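You operate a simulated robot arm through the tools that you are given. There is no shell and no other tool. Be economical: measure what you need, move in short steps, check, and stop when the job is done.

Carry out the task below with a simulated robot arm. There is one attempt and no reset: what you move stays moved.

Task
Drain the foam bath and rinse the foam off the mat and the tub bottom.
Fine: drain first, with the red lever; use the shower head and put it back; blue lever off, tub empty, van floor dry.

It is judged by the outcome, as a careful person would: the job done as asked, and still so three seconds after it is handed in. It fails if anything else is knocked over, pushed out of place, dropped, spilled or broken.

Robot
A 6-joint arm with a two-finger gripper, fixed in place. Base frame: the origin is at the foot of the arm, x ahead of it, y to its left, z up; the work surface is at about z = 0.6. Lengths are in m, angles in rad, forces in N, time in s.
Its first joint turns from -2.897 to 2.897 rad. Payload 3.43 kg.
Tool frame: the origin (TCP) lies between the finger pads and is the grasp point; the fingertips stand 0.02 m ahead of it; z points along the fingers, y is the line along which they close. The gripper opens to 0.19 m. The gripper's body begins 0.248 m behind the TCP.
Orientation is told as [roll, pitch, yaw] about the base's x, y, z axes, in that order, counted from this pose: with the fingers straight down and closing along the base's y, the tool's x points along the base's -x, its y along +y and its z along -z.

Tools
- The arm moves only by the tool apply_moves. Its argument "targets" is a list of rows, each a list of 6 numbers: the shift along the base's x, y, z in m, then the turn, a rotation vector about the base's x, y, z in rad. In form: [[x, y, z, rx, ry, rz], ...]. A call has 1 to 12 rows; each row shifts and turns the commanded pose from where the row before left it. "grip" is the closure in counts, from 0 (fully open) to 255 (shut), set as the call begins (left out, the last holds). A row lasts 0.2 s, in which the tool goes at most 0.05 m and 0.15 rad; a call with a longer step from one row to the next is refused whole, and so is a gripper value outside its range. A pose out of reach is approached as far as the arm can. The call stops where the force on the tool passes 90 N (or 10 N more than at its start, if that is more) or the arm is blocked; 0.2 s more then pass. The fingers move at their own pace (about 0.153 m/s each) and stop on an object; they squeeze with about 30 N. The grip force told is the motor's: it shows also when the fingers shut on nothing. Time passes only in rows, and 0.2 s behind the last, so rows that do not move let the fingers close. It gives the time, the measured TCP pose, the force on the tool (base axes), the opening and the grip force at its end, in the units of the frame above (readings bear some noise), with the torque about the TCP (base axes, N m) and any sound that the robot's microphone picked up, and new pictures: "views" is both (left out), scene, wrist or none.
- Cameras (640 x 400 px; columns grow to the right, rows downward): "scene" is fixed at [0.3997, -0.4994, 1.5347]; the picture's right is [0.08, -1.00, 0.00], its down [-0.83, -0.07, -0.55] and it looks along [0.55, 0.05, -0.83] (base axes); focal length 214 px, centre (320, 200). "wrist" rides on the gripper at [0.07, -0.008, -0.288] in the tool frame; the picture's right is [0.12, 0.99, 0.00], its down [-0.96, 0.12, -0.25] and it looks along [-0.24, 0.03, 0.97] (tool axes); focal length 261 px, centre (320, 200). There is no depth. A picture from a camera that has moved, and an enlarged one, comes with that camera's place and axes in the base frame and with its lens.
- lift_body(by): slides the trunk up (or, below 0, down) by that many m; the arm rides with it, the base frame stays. It gives what a move gives, with no picture.
- zoom(camera, box): a new picture of the part [left, top, right, bottom] of that camera's present view, enlarged. It takes no simulated time.
- close_job(): hands the job in; it is judged then, once.

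Go step by step. Nothing tells you positions but the pictures and the camera data: compare them with the known pose of the tool, close in by small moves and look again before you grip or let go. The budget is 120 turns and 200 pictures, counting those below and the enlarged ones. Unless the task says otherwise, let go and move clear before handing in, and close with one line.

The tools are called after ">>>" by a JSON object that holds its "fn" and its "kwargs". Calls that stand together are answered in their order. apply_moves: Moves the arm, as the interface text tells. Its arguments: {"type":"object","properties":{"targets":{"type":"array"},"grip":{"type":"number"},"views":{"type":"string","enum":["both","scene","wrist","none"]}},"required":["targets"]} The other tools are called the same way: lift_body (by) slides the trunk up or down; zoom (camera, box) takes an enlarged picture of a part of a camera's view; close_job () hands the job in.

At the start:

```text
clock: 0.0
tcp_pos: [0.7033, -0.2069, 1.378]
ee_rot: [0.0, 0.0, -0.001]
ft_force: [0.0, -0.1, -0.5]
torque: [0.01, 0.03, -0.05]
gripper_width: 0.1901
gripper_force: 0.1
trunk travel left (down, up): [-0.375, 0.065]
```

scene: 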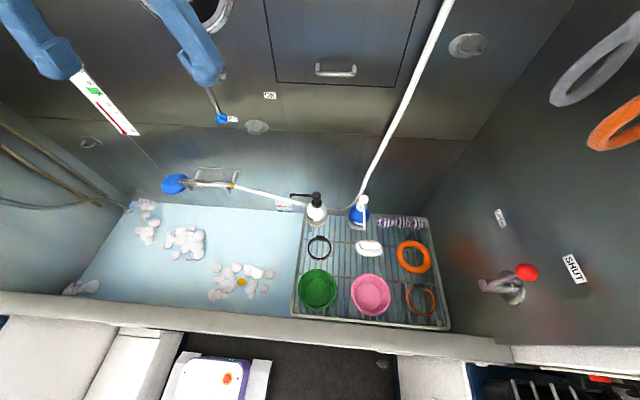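
wrist: 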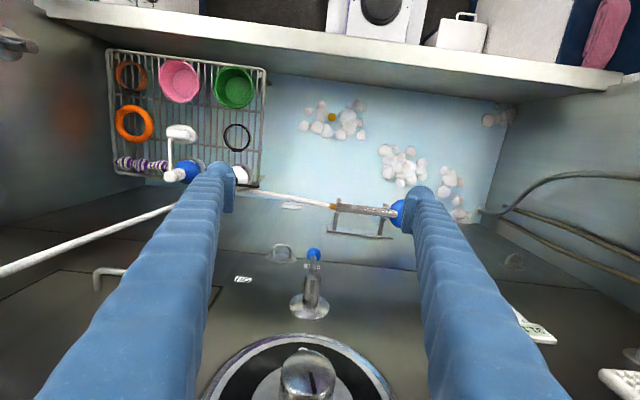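

I see a tub with foam, a rack with items, a red lever at right on a wall, a blue lever on the back wall, and a shower head lying in a holder. I'll look closer at each.

>>> {"fn": "zoom", "kwargs": {"camera": "scene", "box": [440, 190, 640, 340]}}

>>> {"fn": "zoom", "kwargs": {"camera": "scene", "box": [140, 60, 380, 230]}}

>>> {"fn": "zoom", "kwargs": {"camera": "wrist", "box": [200, 180, 500, 400]}}

>>> {"fn": "zoom", "kwargs": {"camera": "scene", "box": [50, 170, 310, 330]}}

```text
2.67 times, centred on (540, 265) of scene
camera zoom: at [0.3997, -0.4994, 1.5347], right [0.08, -1.0, 0.0], down [-0.83, -0.07, -0.55], along [0.55, 0.05, -0.83], focal length 572 px, centre (-267, 27)
```

zoom: 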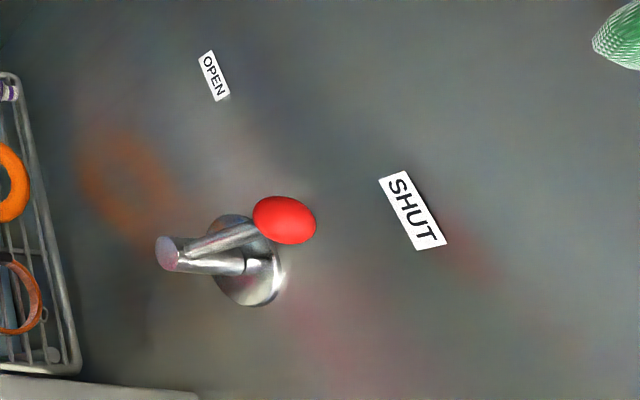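

```text
2.35 times, centred on (260, 145) of scene
camera zoom: at [0.3997, -0.4994, 1.5347], right [0.08, -1.0, 0.0], down [-0.83, -0.07, -0.55], along [0.55, 0.05, -0.83], focal length 505 px, centre (461, 329)
```

zoom: 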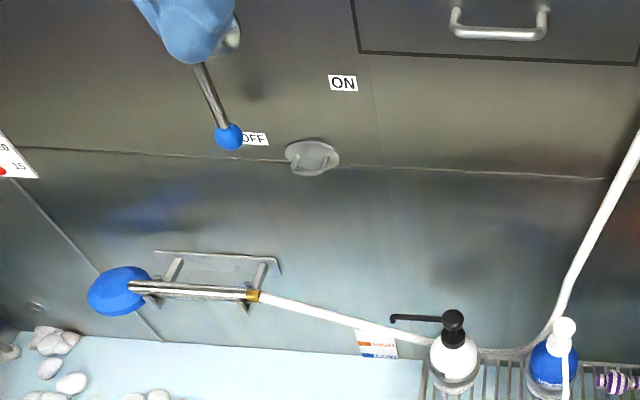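

```text
1.82 times, centred on (350, 290) of wrist
camera zoom: at [0.6327, -0.2159, 1.6652], right [-0.12, 0.99, 0.0], down [0.96, 0.12, 0.25], along [0.24, 0.03, -0.97], focal length 474 px, centre (266, 36)
```

zoom: 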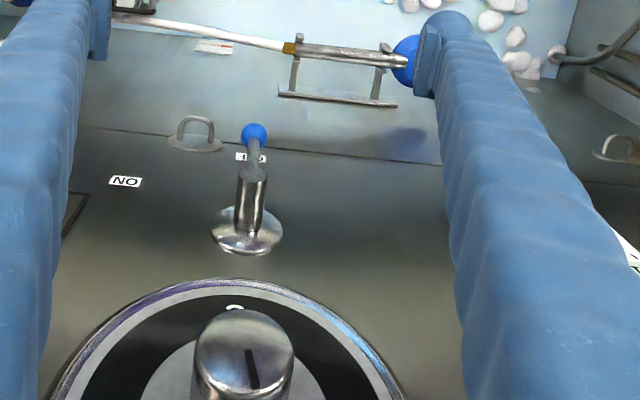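

```text
2.46 times, centred on (180, 250) of scene
camera zoom: at [0.3997, -0.4994, 1.5347], right [0.08, -1.0, 0.0], down [-0.83, -0.07, -0.55], along [0.55, 0.05, -0.83], focal length 528 px, centre (665, 77)
```

zoom: 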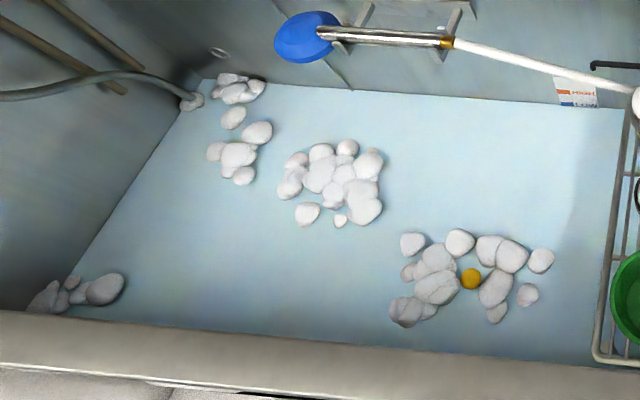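

I place the blue lever knob at about (0.86, -0.20, 1.19), with its pivot above it on the wall at x≈0.91. Now I'll check the labels and the shower head.

>>> {"fn": "zoom", "kwargs": {"camera": "scene", "box": [150, 150, 310, 250]}}

>>> {"fn": "zoom", "kwargs": {"camera": "wrist", "box": [260, 70, 540, 245]}}

>>> {"fn": "zoom", "kwargs": {"camera": "scene", "box": [40, 50, 200, 150]}}

>>> {"fn": "zoom", "kwargs": {"camera": "scene", "box": [280, 180, 460, 340]}}

```text
4.00 times, centred on (230, 200) of scene
camera zoom: at [0.3997, -0.4994, 1.5347], right [0.08, -1.0, 0.0], down [-0.83, -0.07, -0.55], along [0.55, 0.05, -0.83], focal length 858 px, centre (680, 200)
```

zoom: 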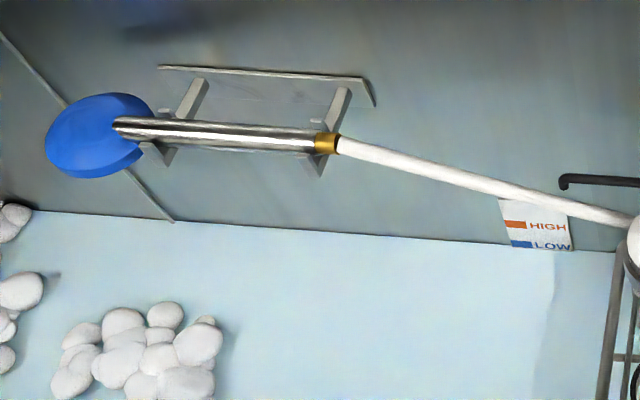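

```text
2.29 times, centred on (400, 158) of wrist
camera zoom: at [0.6327, -0.2159, 1.6652], right [-0.12, 0.99, 0.0], down [0.96, 0.12, 0.25], along [0.24, 0.03, -0.97], focal length 596 px, centre (137, 297)
```

zoom: 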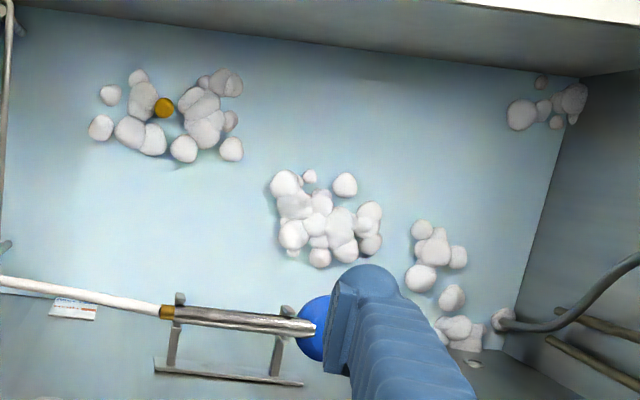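

```text
4.00 times, centred on (120, 100) of scene
camera zoom: at [0.3997, -0.4994, 1.5347], right [0.08, -1.0, 0.0], down [-0.83, -0.07, -0.55], along [0.55, 0.05, -0.83], focal length 858 px, centre (1120, 600)
```

zoom: 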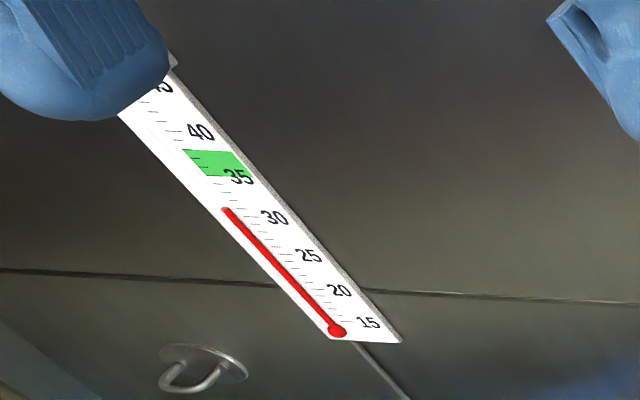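

```text
2.50 times, centred on (370, 260) of scene
camera zoom: at [0.3997, -0.4994, 1.5347], right [0.08, -1.0, 0.0], down [-0.83, -0.07, -0.55], along [0.55, 0.05, -0.83], focal length 536 px, centre (195, 50)
```

zoom: 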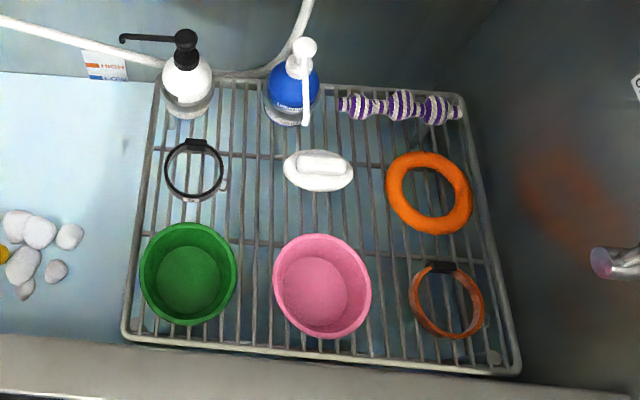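

The red lever is on the right-hand wall: pivot near (0.52, -0.88, 1.07), knob up at SHUT, and OPEN is about 70° towards +x. I'll turn the tool towards that wall and look from there.

>>> {"fn": "apply_moves", "kwargs": {"targets": [[-0.02, -0.02, 0.005, 0, 0, -0.15], [-0.02, -0.02, 0.005, 0, 0, -0.15], [-0.02, -0.02, 0.005, 0, 0, -0.15], [-0.02, -0.02, 0.005, 0, 0, -0.15], [-0.02, -0.02, 0.005, 0, 0, -0.15], [-0.02, -0.02, 0.005, 0, 0, -0.15], [-0.02, -0.02, 0.005, 0, 0, -0.15], [-0.02, -0.02, 0, 0, 0, -0.15], [-0.02, -0.02, 0, 0, 0, -0.15], [-0.02, -0.02, 0, 0, 0, -0.15], [0, 0, 0, 0, 0, -0.07]], "views": "none"}}

>>> {"fn": "apply_moves", "kwargs": {"targets": [[0, 0, 0, -0.15, 0, 0], [0, 0, 0, -0.15, 0, 0], [0, 0, 0, -0.15, 0, 0], [0, 0, 0, -0.15, 0, 0], [0, 0, 0, -0.15, 0, 0], [0, 0, 0, -0.15, 0, 0], [0, 0, 0, -0.1, 0, 0]]}}

```text
clock: 2.4
tcp_pos: [0.5032, -0.4064, 1.4128]
ee_rot: [0.0, -0.001, -1.57]
ft_force: [-0.9, 0.1, -0.1]
torque: [0.0, 0.06, -0.01]
gripper_width: 0.1901
gripper_force: 0.0
trunk travel left (down, up): [-0.375, 0.065]
```

```text
clock: 4.0
tcp_pos: [0.5044, -0.4065, 1.414]
ee_rot: [-0.004, -0.998, -1.566]
ft_force: [0.1, 0.6, 0.1]
torque: [-0.06, 0.02, -0.05]
gripper_width: 0.19
gripper_force: 0.2
trunk travel left (down, up): [-0.375, 0.065]
camera wrist: at [0.4947, -0.1272, 1.5089], right [0.99, 0.07, -0.1], down [0.12, -0.31, 0.94], along [0.03, -0.95, -0.32], focal length 261 px, centre (320, 200)
```

scene: 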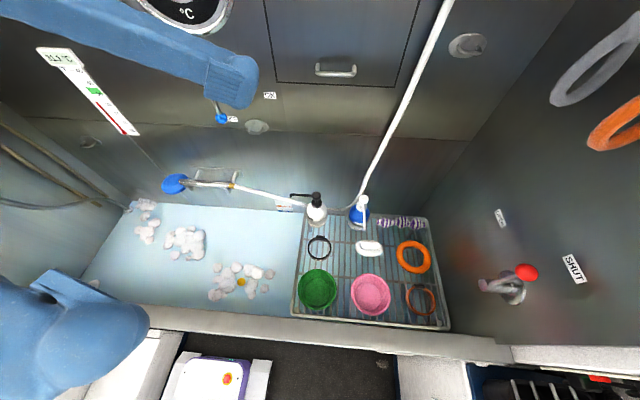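
wrist: 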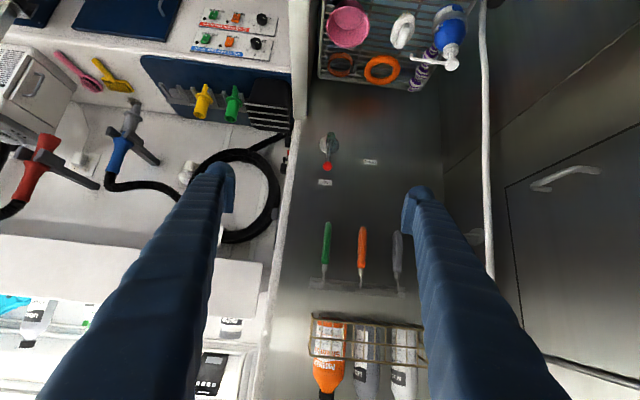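

The picture is upside down (image down is +z). The red knob sits near (327,168), with hanging rings and a bottle rack above it. I'll zoom in to triangulate.

>>> {"fn": "zoom", "kwargs": {"camera": "wrist", "box": [270, 110, 430, 210]}}

>>> {"fn": "zoom", "kwargs": {"camera": "wrist", "box": [270, 200, 470, 400]}}

```text
4.00 times, centred on (350, 160) of wrist
camera zoom: at [0.4947, -0.1272, 1.5089], right [0.99, 0.07, -0.1], down [0.12, -0.31, 0.94], along [0.03, -0.95, -0.32], focal length 1043 px, centre (200, 360)
```

zoom: 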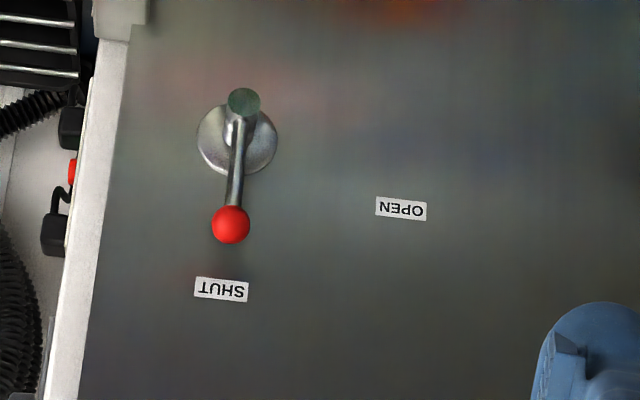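

```text
2.00 times, centred on (370, 300) of wrist
camera zoom: at [0.4947, -0.1272, 1.5089], right [0.99, 0.07, -0.1], down [0.12, -0.31, 0.94], along [0.03, -0.95, -0.32], focal length 521 px, centre (220, 0)
```

zoom: 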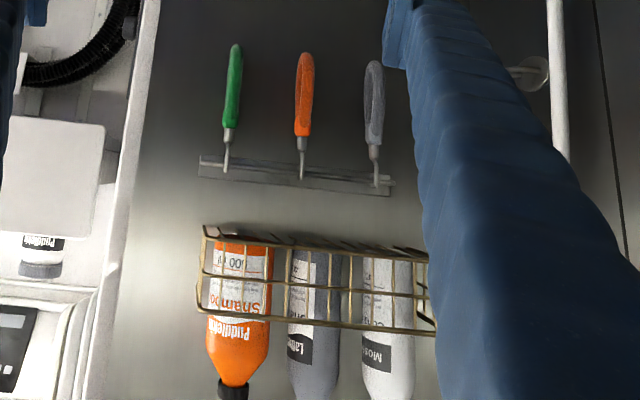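

Knob at about (0.53, -0.85, 1.157), pivot (0.53, 1.04), radius about 0.117, and OPEN is 71° towards +x. I'll close the fingers and approach on the -x side of the lever.

>>> {"fn": "apply_moves", "kwargs": {"targets": [[-0.004, -0.034, -0.028, 0, 0, 0], [-0.004, -0.034, -0.028, 0, 0, 0], [-0.004, -0.034, -0.028, 0, 0, 0], [-0.004, -0.034, -0.028, 0, 0, 0], [-0.004, -0.034, -0.028, 0, 0, 0], [-0.004, -0.034, -0.028, 0, 0, 0], [-0.004, -0.034, -0.028, 0, 0, 0], [-0.004, -0.034, -0.028, 0, 0, 0], [-0.002, -0.034, -0.028, 0, 0, 0], [0, -0.034, -0.022, 0, 0, 0]], "grip": 255}}

```text
clock: 6.2
tcp_pos: [0.4689, -0.7496, 1.1398]
ee_rot: [-0.003, -0.997, -1.569]
ft_force: [-0.1, -0.3, -0.4]
torque: [-0.01, -0.01, -0.01]
gripper_width: 0.0002
gripper_force: 30.1
trunk travel left (down, up): [-0.375, 0.065]
camera wrist: at [0.4605, -0.469, 1.235], right [0.99, 0.07, -0.1], down [0.12, -0.31, 0.94], along [0.03, -0.95, -0.32], focal length 261 px, centre (320, 200)
```

scene: 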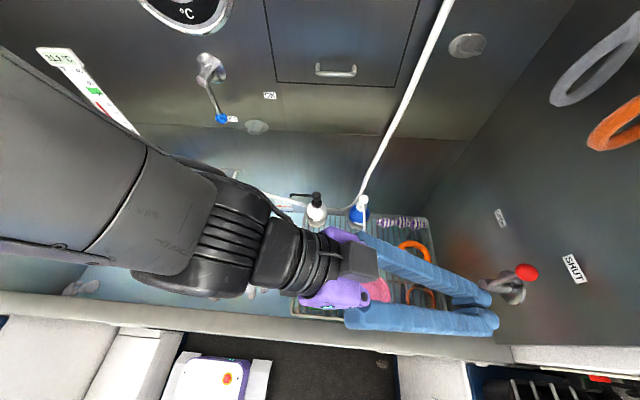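
wrist: 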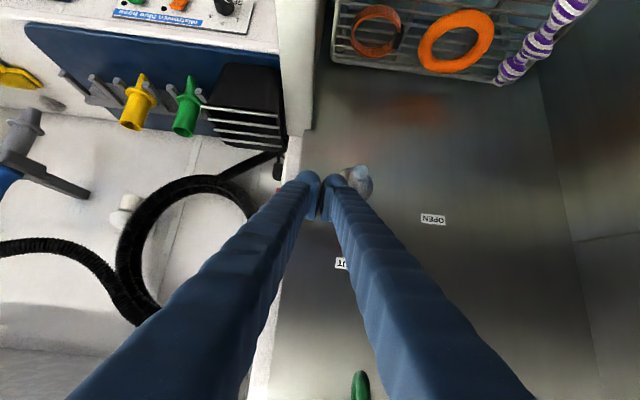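

Clear so far. I'll move in towards the wall beside the lever.

>>> {"fn": "apply_moves", "kwargs": {"targets": [[0, -0.03, 0, 0, 0, 0], [0, -0.03, 0, 0, 0, 0], [0, -0.028, 0, 0, 0, 0]]}}

>>> {"fn": "zoom", "kwargs": {"camera": "scene", "box": [440, 220, 600, 320]}}

```text
clock: 7.0
tcp_pos: [0.4693, -0.8373, 1.1399]
ee_rot: [-0.003, -1.001, -1.567]
ft_force: [0.5, 0.3, -0.7]
torque: [-0.02, -0.01, 0.01]
gripper_width: 0.0001
gripper_force: 30.3
trunk travel left (down, up): [-0.375, 0.065]
camera wrist: at [0.4597, -0.5564, 1.2364], right [0.99, 0.07, -0.1], down [0.12, -0.31, 0.94], along [0.03, -0.95, -0.32], focal length 261 px, centre (320, 200)
```

scene: 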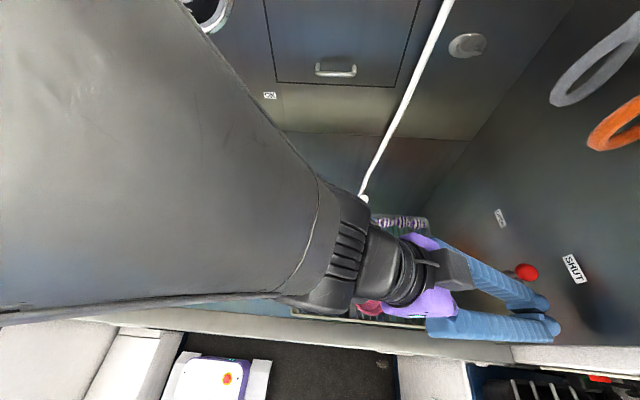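
wrist: 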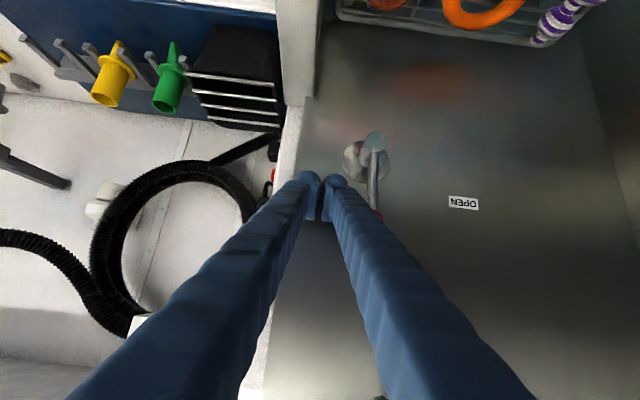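

```text
4.00 times, centred on (520, 270) of scene
camera zoom: at [0.3997, -0.4994, 1.5347], right [0.08, -1.0, 0.0], down [-0.83, -0.07, -0.55], along [0.55, 0.05, -0.83], focal length 858 px, centre (-480, -80)
```

zoom: 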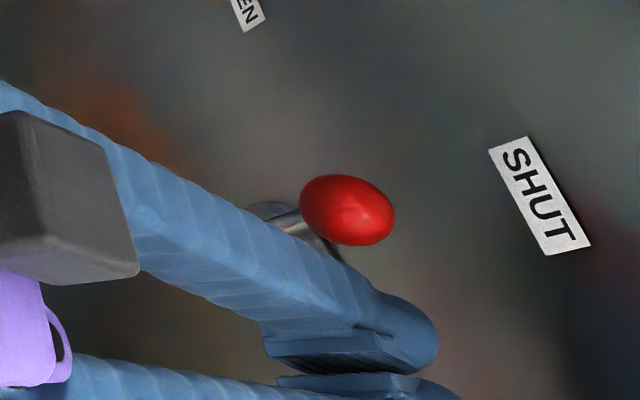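

I'm beside the rod. Now I'll push along the arc towards OPEN.

>>> {"fn": "apply_moves", "kwargs": {"targets": [[0.02, 0, 0, 0, 0, 0], [0.02, 0, 0.001, 0, 0, 0], [0.02, 0, 0.001, 0, 0, 0], [0.018, 0, -0.001, 0, 0, 0], [0.016, 0, -0.003, 0, 0, 0], [0.016, 0, -0.007, 0, 0, 0], [0.016, 0, -0.01, 0, 0, 0], [0.012, 0, -0.011, 0, 0, 0], [0.008, 0, -0.011, 0, 0, 0]]}}

>>> {"fn": "zoom", "kwargs": {"camera": "scene", "box": [440, 190, 600, 320]}}

```text
clock: 8.9
tcp_pos: [0.5936, -0.8345, 1.1231]
ee_rot: [-0.001, -1.019, -1.593]
ft_force: [-40.7, 17.2, 25.1]
torque: [1.01, 0.27, 0.78]
gripper_width: 0.0
gripper_force: 29.7
trunk travel left (down, up): [-0.375, 0.065]
stopped in row 9: the force on the tool passed its limit at 100 N (the readings are from after the stop); the commanded pose is now the measured one
camera wrist: at [0.5904, -0.5532, 1.2134], right [0.99, 0.04, -0.1], down [0.11, -0.3, 0.95], along [0.01, -0.95, -0.3], focal length 261 px, centre (320, 200)
```

scene: 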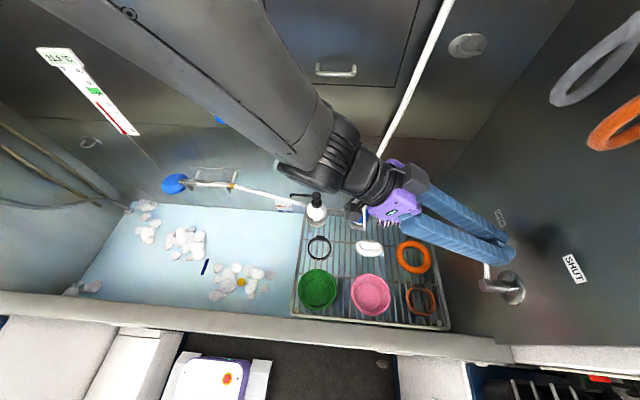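
wrist: 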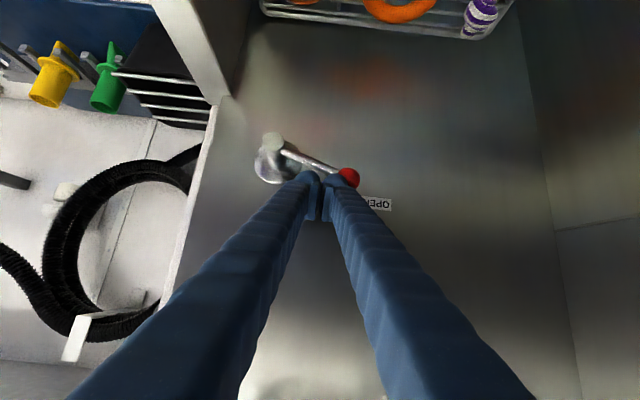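

```text
3.08 times, centred on (520, 255) of scene
camera zoom: at [0.3997, -0.4994, 1.5347], right [0.08, -1.0, 0.0], down [-0.83, -0.07, -0.55], along [0.55, 0.05, -0.83], focal length 660 px, centre (-295, 31)
```

zoom: 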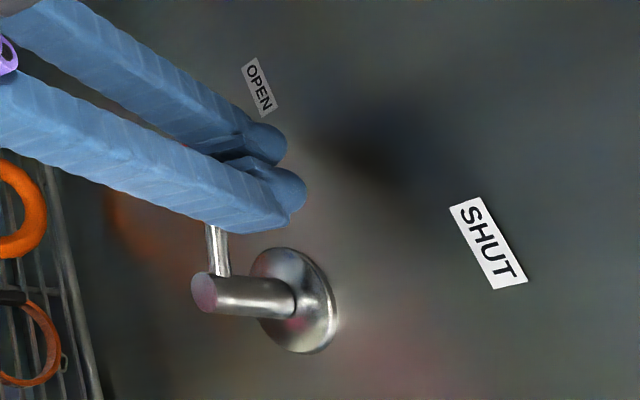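

The lever is against its stop at OPEN, and a dark drain opening appeared in the tub. I'll back off, then check that the water drains.

>>> {"fn": "apply_moves", "kwargs": {"targets": [[-0.01, 0.0, 0.02, 0, 0, 0], [-0.02, 0.02, 0.02, 0, 0, 0], [-0.01, 0.045, 0.02, 0, 0, 0], [-0.01, 0.045, 0.02, 0, 0, 0], [0, 0.045, 0.02, 0, 0, 0], [0, 0.045, 0.02, 0, 0, 0], [0, 0.045, 0.02, 0, 0, 0], [0, 0.045, 0.02, 0, 0, 0]]}}

>>> {"fn": "zoom", "kwargs": {"camera": "scene", "box": [50, 170, 310, 330]}}

>>> {"fn": "zoom", "kwargs": {"camera": "scene", "box": [440, 190, 600, 320]}}

```text
refused: row 3 steps farther than a row can; nothing moved
```

```text
2.46 times, centred on (180, 250) of scene
camera zoom: at [0.3997, -0.4994, 1.5347], right [0.08, -1.0, 0.0], down [-0.83, -0.07, -0.55], along [0.55, 0.05, -0.83], focal length 528 px, centre (665, 77)
```

zoom: 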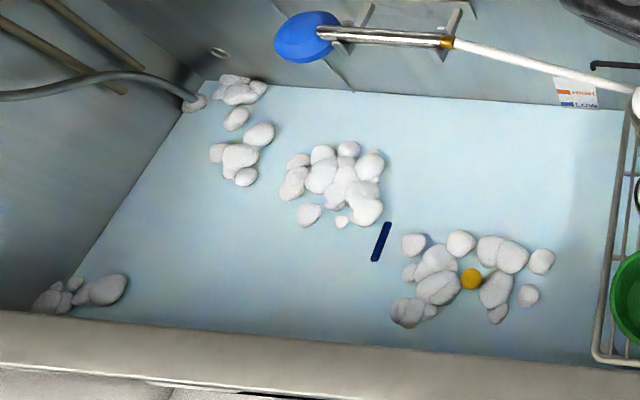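

```text
3.08 times, centred on (520, 255) of scene
camera zoom: at [0.3997, -0.4994, 1.5347], right [0.08, -1.0, 0.0], down [-0.83, -0.07, -0.55], along [0.55, 0.05, -0.83], focal length 660 px, centre (-295, 31)
```

zoom: 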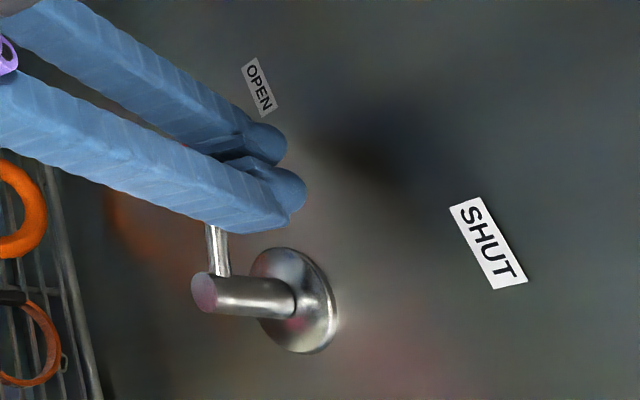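

>>> {"fn": "apply_moves", "kwargs": {"targets": [[-0.01, 0.0, 0.02, 0, 0, 0], [-0.02, 0.02, 0.02, 0, 0, 0], [-0.01, 0.043, 0.02, 0, 0, 0], [-0.01, 0.043, 0.02, 0, 0, 0], [0, 0.043, 0.02, 0, 0, 0], [0, 0.043, 0.02, 0, 0, 0], [0, 0.043, 0.02, 0, 0, 0], [0, 0.043, 0.02, 0, 0, 0], [0, 0.043, 0.02, 0, 0, 0], [0, 0.043, 0.02, 0, 0, 0]]}}

>>> {"fn": "zoom", "kwargs": {"camera": "scene", "box": [50, 170, 310, 330]}}

>>> {"fn": "zoom", "kwargs": {"camera": "scene", "box": [440, 190, 600, 320]}}

```text
clock: 11.1
tcp_pos: [0.5515, -0.4748, 1.3118]
ee_rot: [-0.008, -1.009, -1.579]
ft_force: [0.1, 0.1, -0.3]
torque: [-0.02, -0.01, 0.02]
gripper_width: 0.0001
gripper_force: 29.9
trunk travel left (down, up): [-0.375, 0.065]
camera wrist: at [0.5471, -0.1927, 1.4054], right [0.99, 0.05, -0.1], down [0.12, -0.3, 0.95], along [0.02, -0.95, -0.31], focal length 261 px, centre (320, 200)
```

scene: 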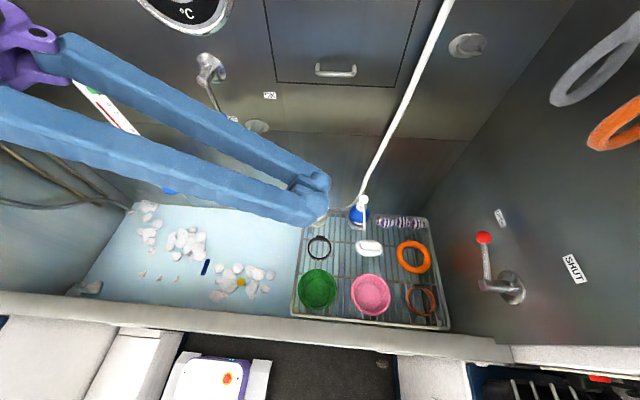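
wrist: 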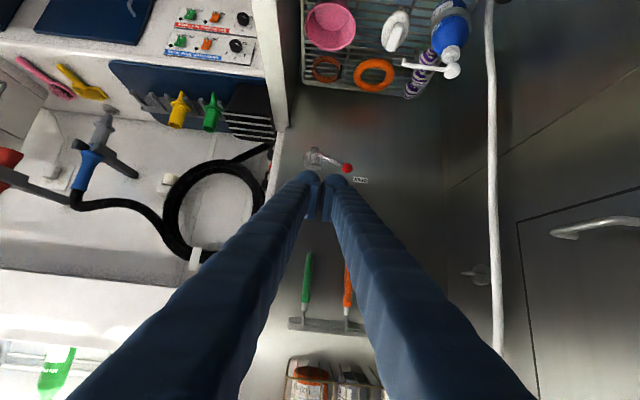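

```text
2.46 times, centred on (180, 250) of scene
camera zoom: at [0.3997, -0.4994, 1.5347], right [0.08, -1.0, 0.0], down [-0.83, -0.07, -0.55], along [0.55, 0.05, -0.83], focal length 528 px, centre (665, 77)
```

zoom: 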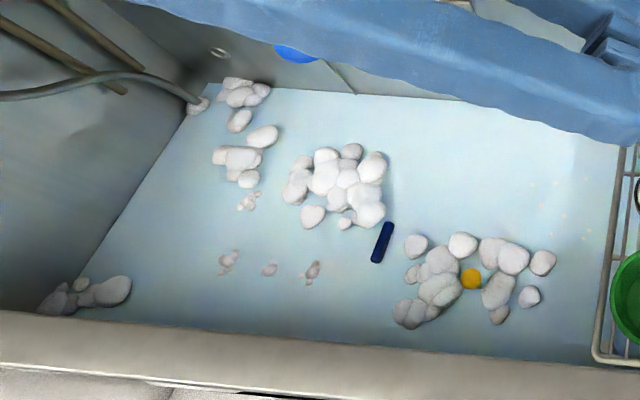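

```text
3.08 times, centred on (520, 255) of scene
camera zoom: at [0.3997, -0.4994, 1.5347], right [0.08, -1.0, 0.0], down [-0.83, -0.07, -0.55], along [0.55, 0.05, -0.83], focal length 660 px, centre (-295, 31)
```

zoom: 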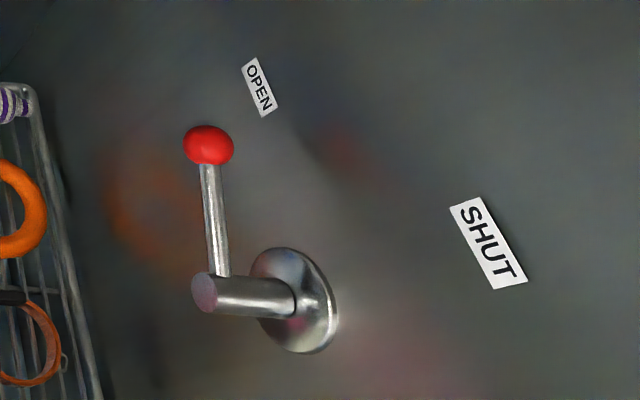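

The lever is at OPEN, the water is falling and patches of mat are showing. While it drains I'll swing the tool towards the back wall for the shower and the blue lever.

>>> {"fn": "apply_moves", "kwargs": {"targets": [[0.003, 0.03, 0.002, 0, 0, 0.143], [0.003, 0.03, 0.002, 0, 0, 0.143], [0.003, 0.03, 0.002, 0, 0, 0.143], [0.003, 0.03, 0.002, 0, 0, 0.143], [0.003, 0.03, 0.002, 0, 0, 0.143], [0.003, 0.03, 0.002, 0, 0, 0.143], [0.003, 0.03, 0.002, 0, 0, 0.143], [0.003, 0.03, 0.002, 0, 0, 0.143], [0.003, 0.03, 0.002, 0, 0, 0.143], [0.003, 0.03, 0.002, 0, 0, 0.143], [0.003, 0.03, 0.002, 0, 0, 0.143]]}}

>>> {"fn": "zoom", "kwargs": {"camera": "wrist", "box": [160, 0, 480, 200]}}

```text
clock: 13.5
tcp_pos: [0.7132, -0.1133, 1.3753]
ee_rot: [0.034, -1.01, -0.284]
ft_force: [-0.3, -1.0, 0.0]
torque: [0.14, -0.05, 0.26]
gripper_width: 0.0002
gripper_force: 30.1
out of reach, approached as far as the arm can: row 4, 5, 6, 7, 8, 9, 10, 11
trunk travel left (down, up): [-0.375, 0.065]
camera wrist: at [0.4386, -0.0525, 1.4686], right [0.19, 0.98, -0.08], down [0.32, 0.02, 0.95], along [0.93, -0.21, -0.31], focal length 261 px, centre (320, 200)
```

scene: 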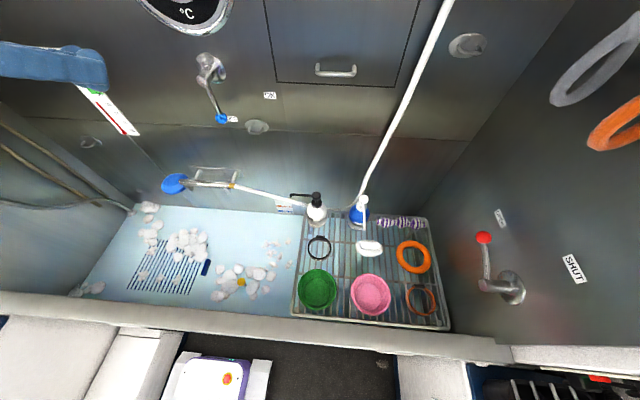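
wrist: 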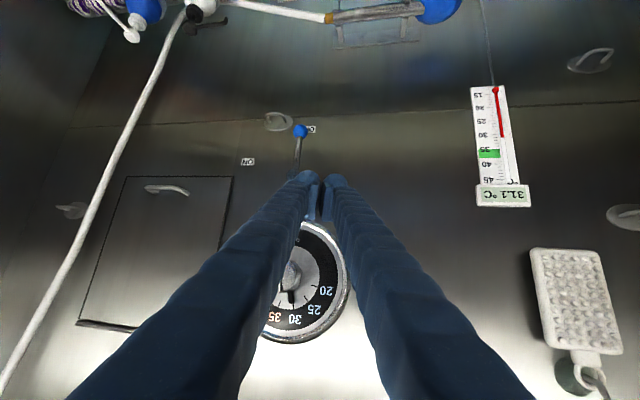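

```text
2.00 times, centred on (320, 100) of wrist
camera zoom: at [0.4386, -0.0525, 1.4686], right [0.19, 0.98, -0.08], down [0.32, 0.02, 0.95], along [0.93, -0.21, -0.31], focal length 521 px, centre (320, 400)
```

zoom: 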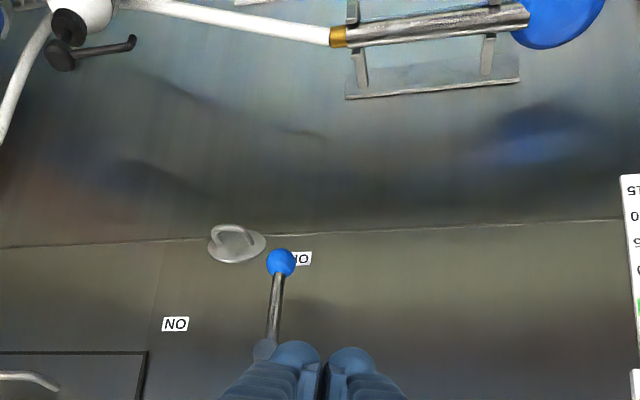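

The water is nearly gone and the grate slots are visible. The commanded pose was too close in to reach, so I'll command it farther forward, on the +y side of the blue lever.

>>> {"fn": "apply_moves", "kwargs": {"targets": [[0.04, 0.005, -0.01, 0, 0, 0], [0.04, 0.005, -0.01, 0, 0, 0], [0.04, 0.005, -0.01, 0, 0, 0], [0, 0, 0, 0, 0, 0]]}}

```text
clock: 14.5
tcp_pos: [0.8307, -0.0966, 1.3462]
ee_rot: [0.032, -1.012, -0.283]
ft_force: [0.2, -0.7, -0.5]
torque: [0.06, -0.02, 0.08]
gripper_width: 0.0002
gripper_force: 30.3
trunk travel left (down, up): [-0.375, 0.065]
camera wrist: at [0.5572, -0.0347, 1.4392], right [0.19, 0.98, -0.08], down [0.32, 0.02, 0.95], along [0.93, -0.21, -0.3], focal length 261 px, centre (320, 200)
```

scene: 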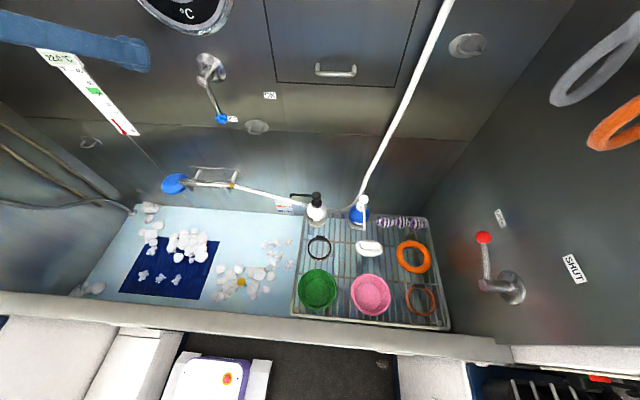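
wrist: 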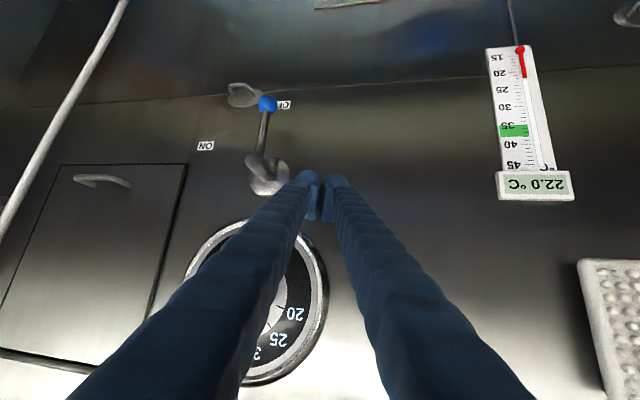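

The tub is basically empty, with a blue mat exposed and foam left on it and on the bottom. I'll go down on the +y side of the blue lever's knob.

>>> {"fn": "apply_moves", "kwargs": {"targets": [[0.0, -0.006, -0.04, 0, 0, 0], [0.0, -0.01, -0.04, 0, 0, 0], [0.005, -0.015, -0.04, 0, 0, 0], [0.015, -0.013, -0.026, 0, 0, 0]]}}

>>> {"fn": "zoom", "kwargs": {"camera": "wrist", "box": [220, 80, 420, 240]}}

>>> {"fn": "zoom", "kwargs": {"camera": "scene", "box": [60, 160, 310, 320]}}

```text
clock: 15.5
tcp_pos: [0.8782, -0.1346, 1.2308]
ee_rot: [-0.048, -0.993, -0.226]
ft_force: [0.4, -0.9, -0.1]
torque: [0.05, 0.05, -0.01]
gripper_width: 0.0
gripper_force: 30.0
out of reach, approached as far as the arm can: row 2, 3, 4
trunk travel left (down, up): [-0.375, 0.065]
camera wrist: at [0.6078, -0.0667, 1.3294], right [0.2, 0.97, -0.13], down [0.34, 0.05, 0.94], along [0.92, -0.23, -0.32], focal length 261 px, centre (320, 200)
```

scene: 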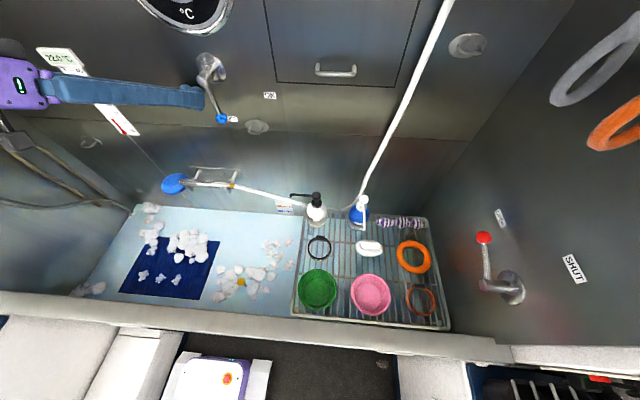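
wrist: 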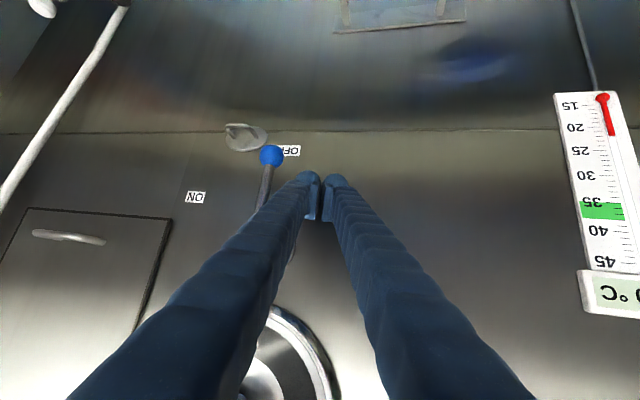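

```text
2.50 times, centred on (320, 160) of wrist
camera zoom: at [0.6078, -0.0667, 1.3294], right [0.2, 0.97, -0.13], down [0.34, 0.05, 0.94], along [0.92, -0.23, -0.32], focal length 652 px, centre (320, 300)
```

zoom: 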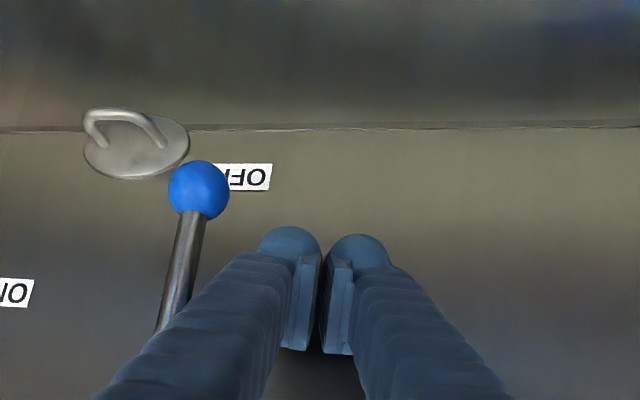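

```text
2.50 times, centred on (185, 240) of scene
camera zoom: at [0.3997, -0.4994, 1.5347], right [0.08, -1.0, 0.0], down [-0.83, -0.07, -0.55], along [0.55, 0.05, -0.83], focal length 536 px, centre (658, 100)
```

zoom: 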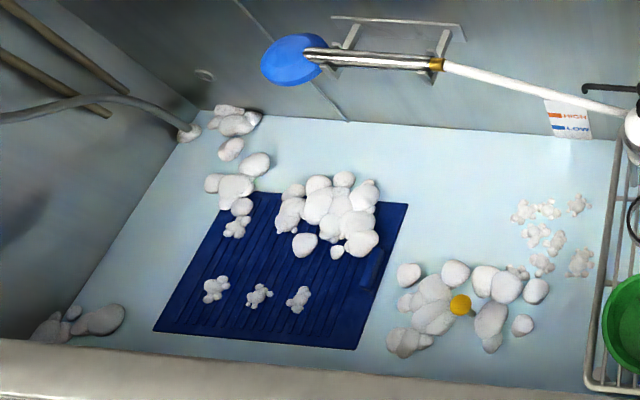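

The arm can't go lower in this posture, so I'll lower the trunk a little to get to lever height.

>>> {"fn": "lift_body", "kwargs": {"by": -0.03}}

>>> {"fn": "apply_moves", "kwargs": {"targets": [[-0.008, -0.01, 0, 0, 0, 0]]}}

```text
clock: 16.3
tcp_pos: [0.8778, -0.1345, 1.2031]
ee_rot: [-0.048, -0.994, -0.227]
ft_force: [-0.3, -0.2, -0.8]
torque: [0.0, 0.0, -0.02]
gripper_width: 0.0
gripper_force: 29.8
trunk travel left (down, up): [-0.345, 0.095]
```

```text
clock: 16.7
tcp_pos: [0.867, -0.1437, 1.204]
ee_rot: [-0.054, -0.996, -0.233]
ft_force: [0.5, -0.3, -0.2]
torque: [-0.01, 0.0, 0.01]
gripper_width: 0.0
gripper_force: 30.0
trunk travel left (down, up): [-0.345, 0.095]
camera wrist: at [0.5983, -0.0716, 1.3016], right [0.21, 0.97, -0.13], down [0.34, 0.05, 0.94], along [0.92, -0.24, -0.32], focal length 261 px, centre (320, 200)
```

scene: 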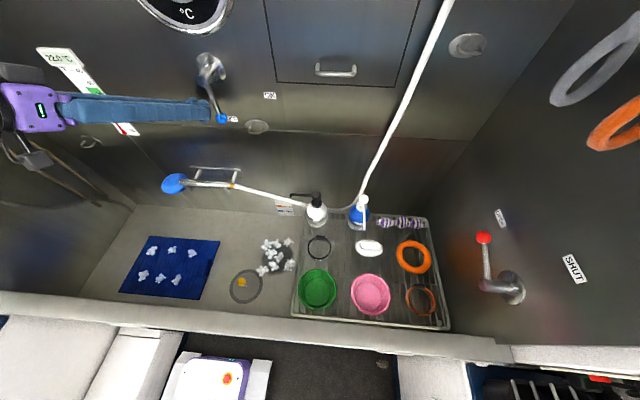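
wrist: 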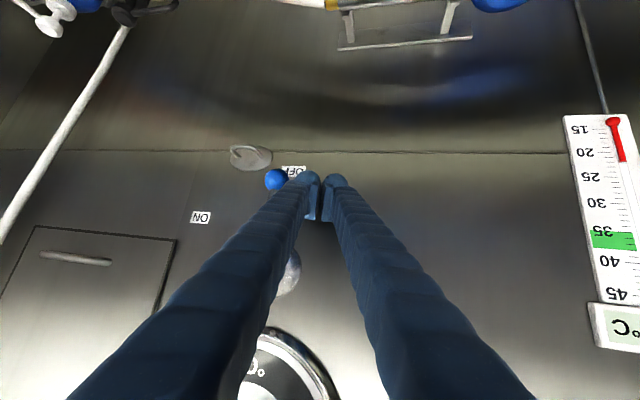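

The tub has drained. I'll look at the residue that's left.

>>> {"fn": "zoom", "kwargs": {"camera": "scene", "box": [70, 160, 310, 310]}}

```text
2.67 times, centred on (190, 235) of scene
camera zoom: at [0.3997, -0.4994, 1.5347], right [0.08, -1.0, 0.0], down [-0.83, -0.07, -0.55], along [0.55, 0.05, -0.83], focal length 572 px, centre (667, 107)
```

zoom: 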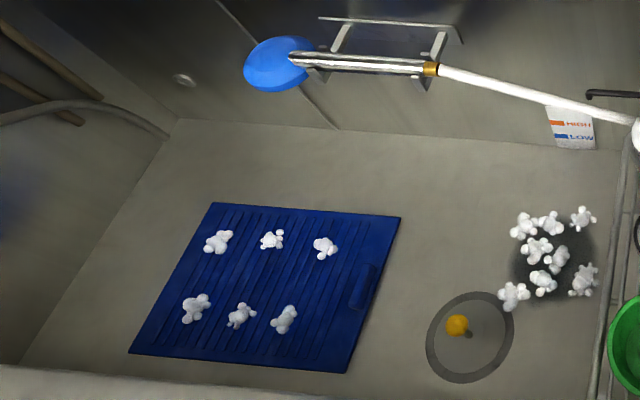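

Left to rinse: six foam tufts on the mat (x 0.57–0.69, y 0.12–0.30) and a cluster of about nine near (0.70, -0.28). I'll now push the blue lever to ON, keeping clear of the wall ring below it.

>>> {"fn": "apply_moves", "kwargs": {"targets": [[0, 0, 0.012, 0, 0, 0], [0, -0.02, 0, 0, 0, 0], [0, -0.02, -0.003, 0, 0, 0], [0, -0.02, -0.002, 0, 0, 0], [0, -0.016, 0.003, 0, 0, 0], [0, -0.014, 0.006, 0, 0, 0], [0, -0.012, 0.007, 0, 0, 0], [0, -0.01, 0.008, 0, 0, 0]]}}

>>> {"fn": "zoom", "kwargs": {"camera": "scene", "box": [140, 40, 340, 220]}}

```text
clock: 18.5
tcp_pos: [0.8722, -0.1501, 1.2191]
ee_rot: [-0.038, -0.999, -0.257]
ft_force: [0.8, 0.7, -0.2]
torque: [-0.01, -0.03, -0.01]
gripper_width: 0.0
gripper_force: 29.8
out of reach, approached as far as the arm can: row 2, 3, 4, 5, 6, 7, 8
trunk travel left (down, up): [-0.345, 0.095]
camera wrist: at [0.6011, -0.0767, 1.3154], right [0.22, 0.97, -0.12], down [0.34, 0.04, 0.94], along [0.92, -0.25, -0.32], focal length 261 px, centre (320, 200)
```

scene: 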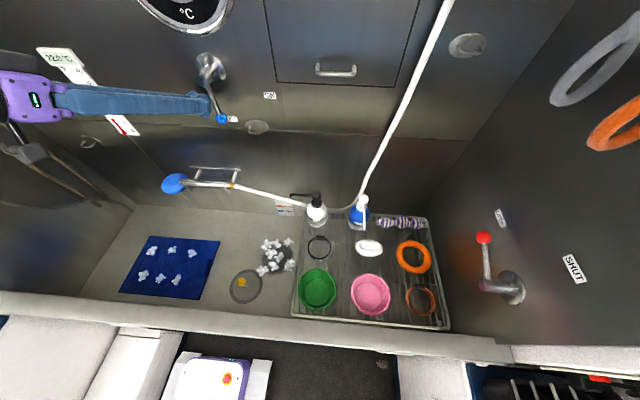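
wrist: 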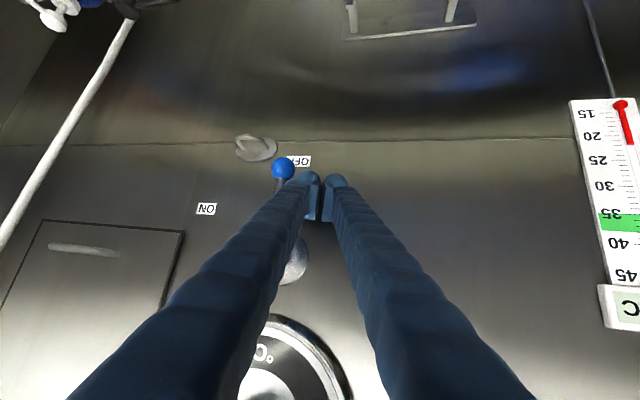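

```text
2.22 times, centred on (240, 130) of scene
camera zoom: at [0.3997, -0.4994, 1.5347], right [0.08, -1.0, 0.0], down [-0.83, -0.07, -0.55], along [0.55, 0.05, -0.83], focal length 477 px, centre (498, 356)
```

zoom: 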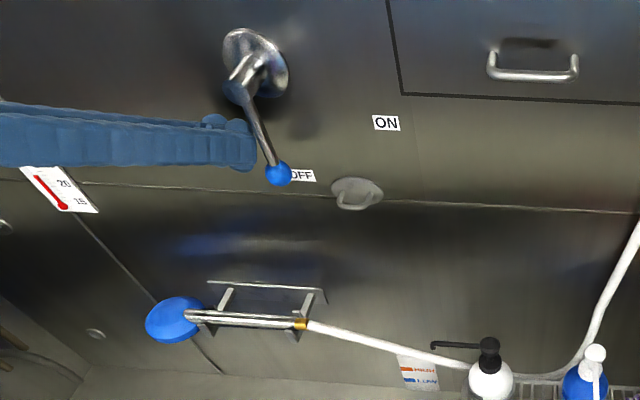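

Something in the wrist limits this posture. I'll reduce the forward tilt and see whether sideways motion becomes reachable.

>>> {"fn": "apply_moves", "kwargs": {"targets": [[-0.005, 0.01, 0, 0, 0.12, 0], [-0.005, 0.01, 0, 0, 0.12, 0], [0, 0, 0, 0, 0.12, 0]], "views": "none"}}

>>> {"fn": "apply_moves", "kwargs": {"targets": [[0, -0.01, 0, 0, 0, 0], [0, -0.01, 0, 0, 0, 0]]}}

```text
clock: 19.3
tcp_pos: [0.862, -0.1359, 1.2192]
ee_rot: [-0.163, -0.694, -0.145]
ft_force: [-2.0, -1.0, -0.9]
torque: [0.03, -0.29, 0.06]
gripper_width: 0.0
gripper_force: 30.0
out of reach, approached as far as the arm can: row 3
trunk travel left (down, up): [-0.345, 0.095]
```

```text
clock: 19.9
tcp_pos: [0.8595, -0.1574, 1.2181]
ee_rot: [-0.155, -0.693, -0.162]
ft_force: [0.3, -1.2, 0.4]
torque: [0.03, 0.0, 0.01]
gripper_width: 0.0001
gripper_force: 29.9
trunk travel left (down, up): [-0.345, 0.095]
camera wrist: at [0.6319, -0.0843, 1.3923], right [0.16, 0.97, -0.19], down [0.61, 0.06, 0.79], along [0.77, -0.25, -0.58], focal length 261 px, centre (320, 200)
```

scene: 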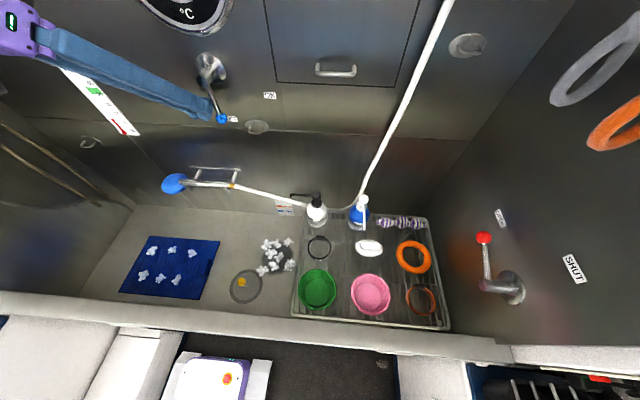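
wrist: 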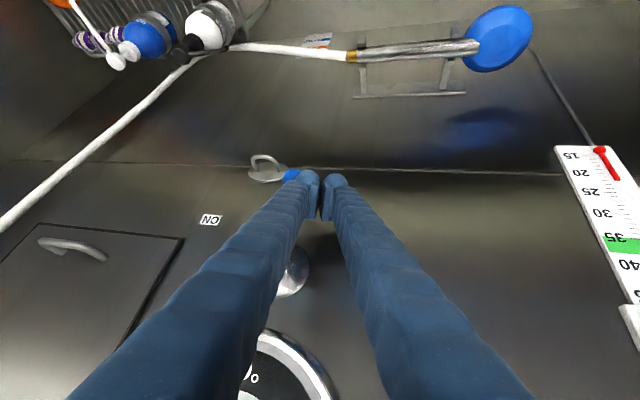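

Sideways motion works now, so I'll continue the push towards ON.

>>> {"fn": "apply_moves", "kwargs": {"targets": [[0, -0.015, -0.001, 0, 0, 0], [0, -0.015, -0.002, 0, 0, 0], [0, -0.015, -0.002, 0, 0, 0], [0, -0.014, 0.002, 0, 0, 0], [0, -0.014, 0.005, 0, 0, 0], [0, -0.014, 0.007, 0, 0, 0], [0, -0.012, 0.008, 0, 0, 0]]}}

>>> {"fn": "zoom", "kwargs": {"camera": "scene", "box": [140, 40, 340, 220]}}

```text
clock: 21.5
tcp_pos: [0.8584, -0.2577, 1.2345]
ee_rot: [-0.152, -0.694, -0.165]
ft_force: [-3.6, 11.2, -13.8]
torque: [0.39, -0.1, 0.1]
gripper_width: 0.0
gripper_force: 34.6
trunk travel left (down, up): [-0.345, 0.095]
camera wrist: at [0.6296, -0.1844, 1.4094], right [0.16, 0.97, -0.19], down [0.61, 0.05, 0.79], along [0.77, -0.25, -0.58], focal length 261 px, centre (320, 200)
```

scene: 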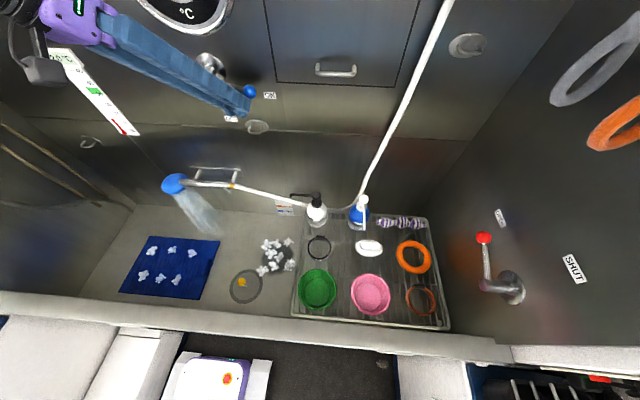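
wrist: 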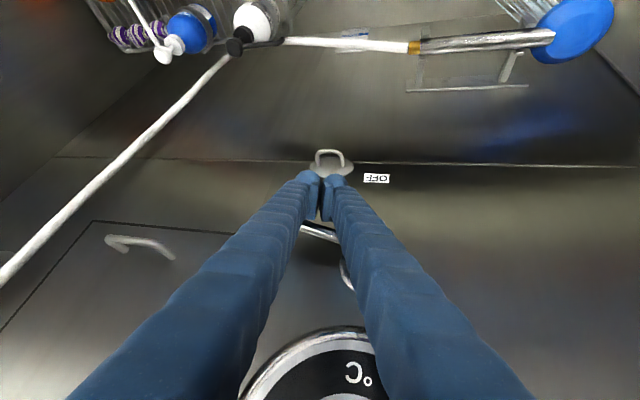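

```text
2.22 times, centred on (240, 130) of scene
camera zoom: at [0.3997, -0.4994, 1.5347], right [0.08, -1.0, 0.0], down [-0.83, -0.07, -0.55], along [0.55, 0.05, -0.83], focal length 477 px, centre (498, 356)
```

zoom: 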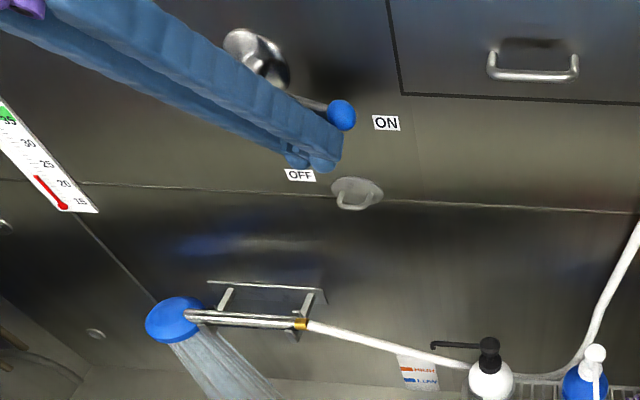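

Water is on and spraying straight down into the tub. I'll back away from the lever without dragging it, and straighten the tool to point down.

>>> {"fn": "apply_moves", "kwargs": {"targets": [[-0.005, 0.02, -0.008, 0, 0, 0], [-0.02, 0.025, 0, 0, 0, 0], [-0.035, 0.02, 0.01, 0, 0, 0.08], [-0.04, 0.015, 0.02, 0, 0, 0.085], [-0.03, 0.01, 0.02, 0, 0.12, 0], [-0.02, 0.01, 0.02, 0, 0.12, 0], [-0.02, 0.01, 0.02, 0, 0.12, 0], [-0.01, 0.01, 0.02, 0, 0.12, 0], [0, 0, 0.01, 0, 0.12, 0], [0, 0, 0.01, 0, 0.09, 0], [0, 0, 0, 0.15, 0, 0]]}}

>>> {"fn": "zoom", "kwargs": {"camera": "scene", "box": [140, 40, 340, 220]}}

```text
clock: 23.9
tcp_pos: [0.7536, -0.2259, 1.31]
ee_rot: [-0.203, -0.474, 0.035]
ft_force: [0.8, 4.8, -0.2]
torque: [-0.79, 0.03, -0.47]
gripper_width: 0.0002
gripper_force: 34.6
out of reach, approached as far as the arm can: row 4, 5, 6, 7, 8, 9
trunk travel left (down, up): [-0.345, 0.095]
camera wrist: at [0.5593, -0.1837, 1.5305], right [-0.05, 0.97, -0.23], down [0.75, 0.19, 0.63], along [0.66, -0.14, -0.74], focal length 261 px, centre (320, 200)
```

scene: 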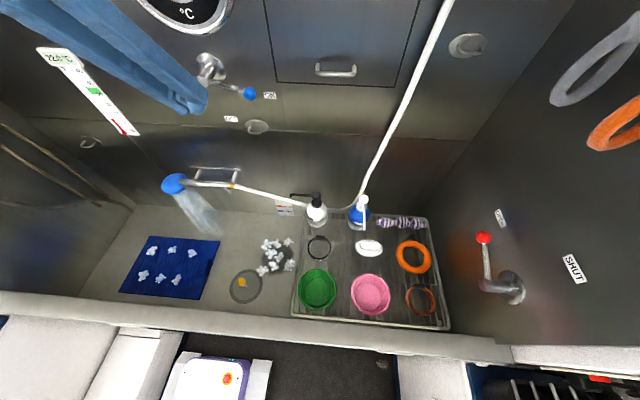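
wrist: 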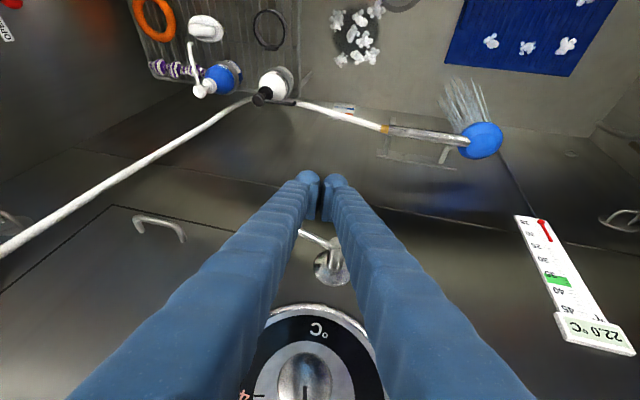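

```text
2.22 times, centred on (240, 130) of scene
camera zoom: at [0.3997, -0.4994, 1.5347], right [0.08, -1.0, 0.0], down [-0.83, -0.07, -0.55], along [0.55, 0.05, -0.83], focal length 477 px, centre (498, 356)
```

zoom: 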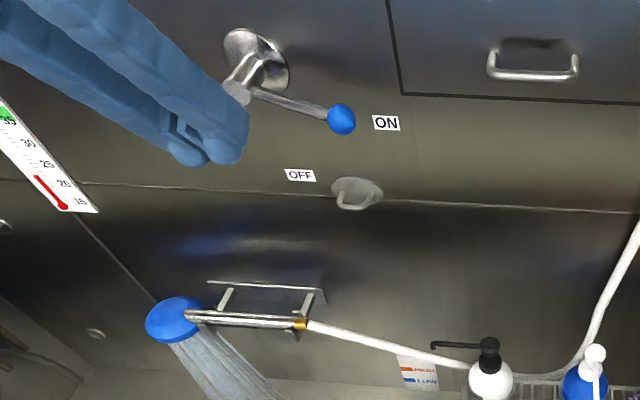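

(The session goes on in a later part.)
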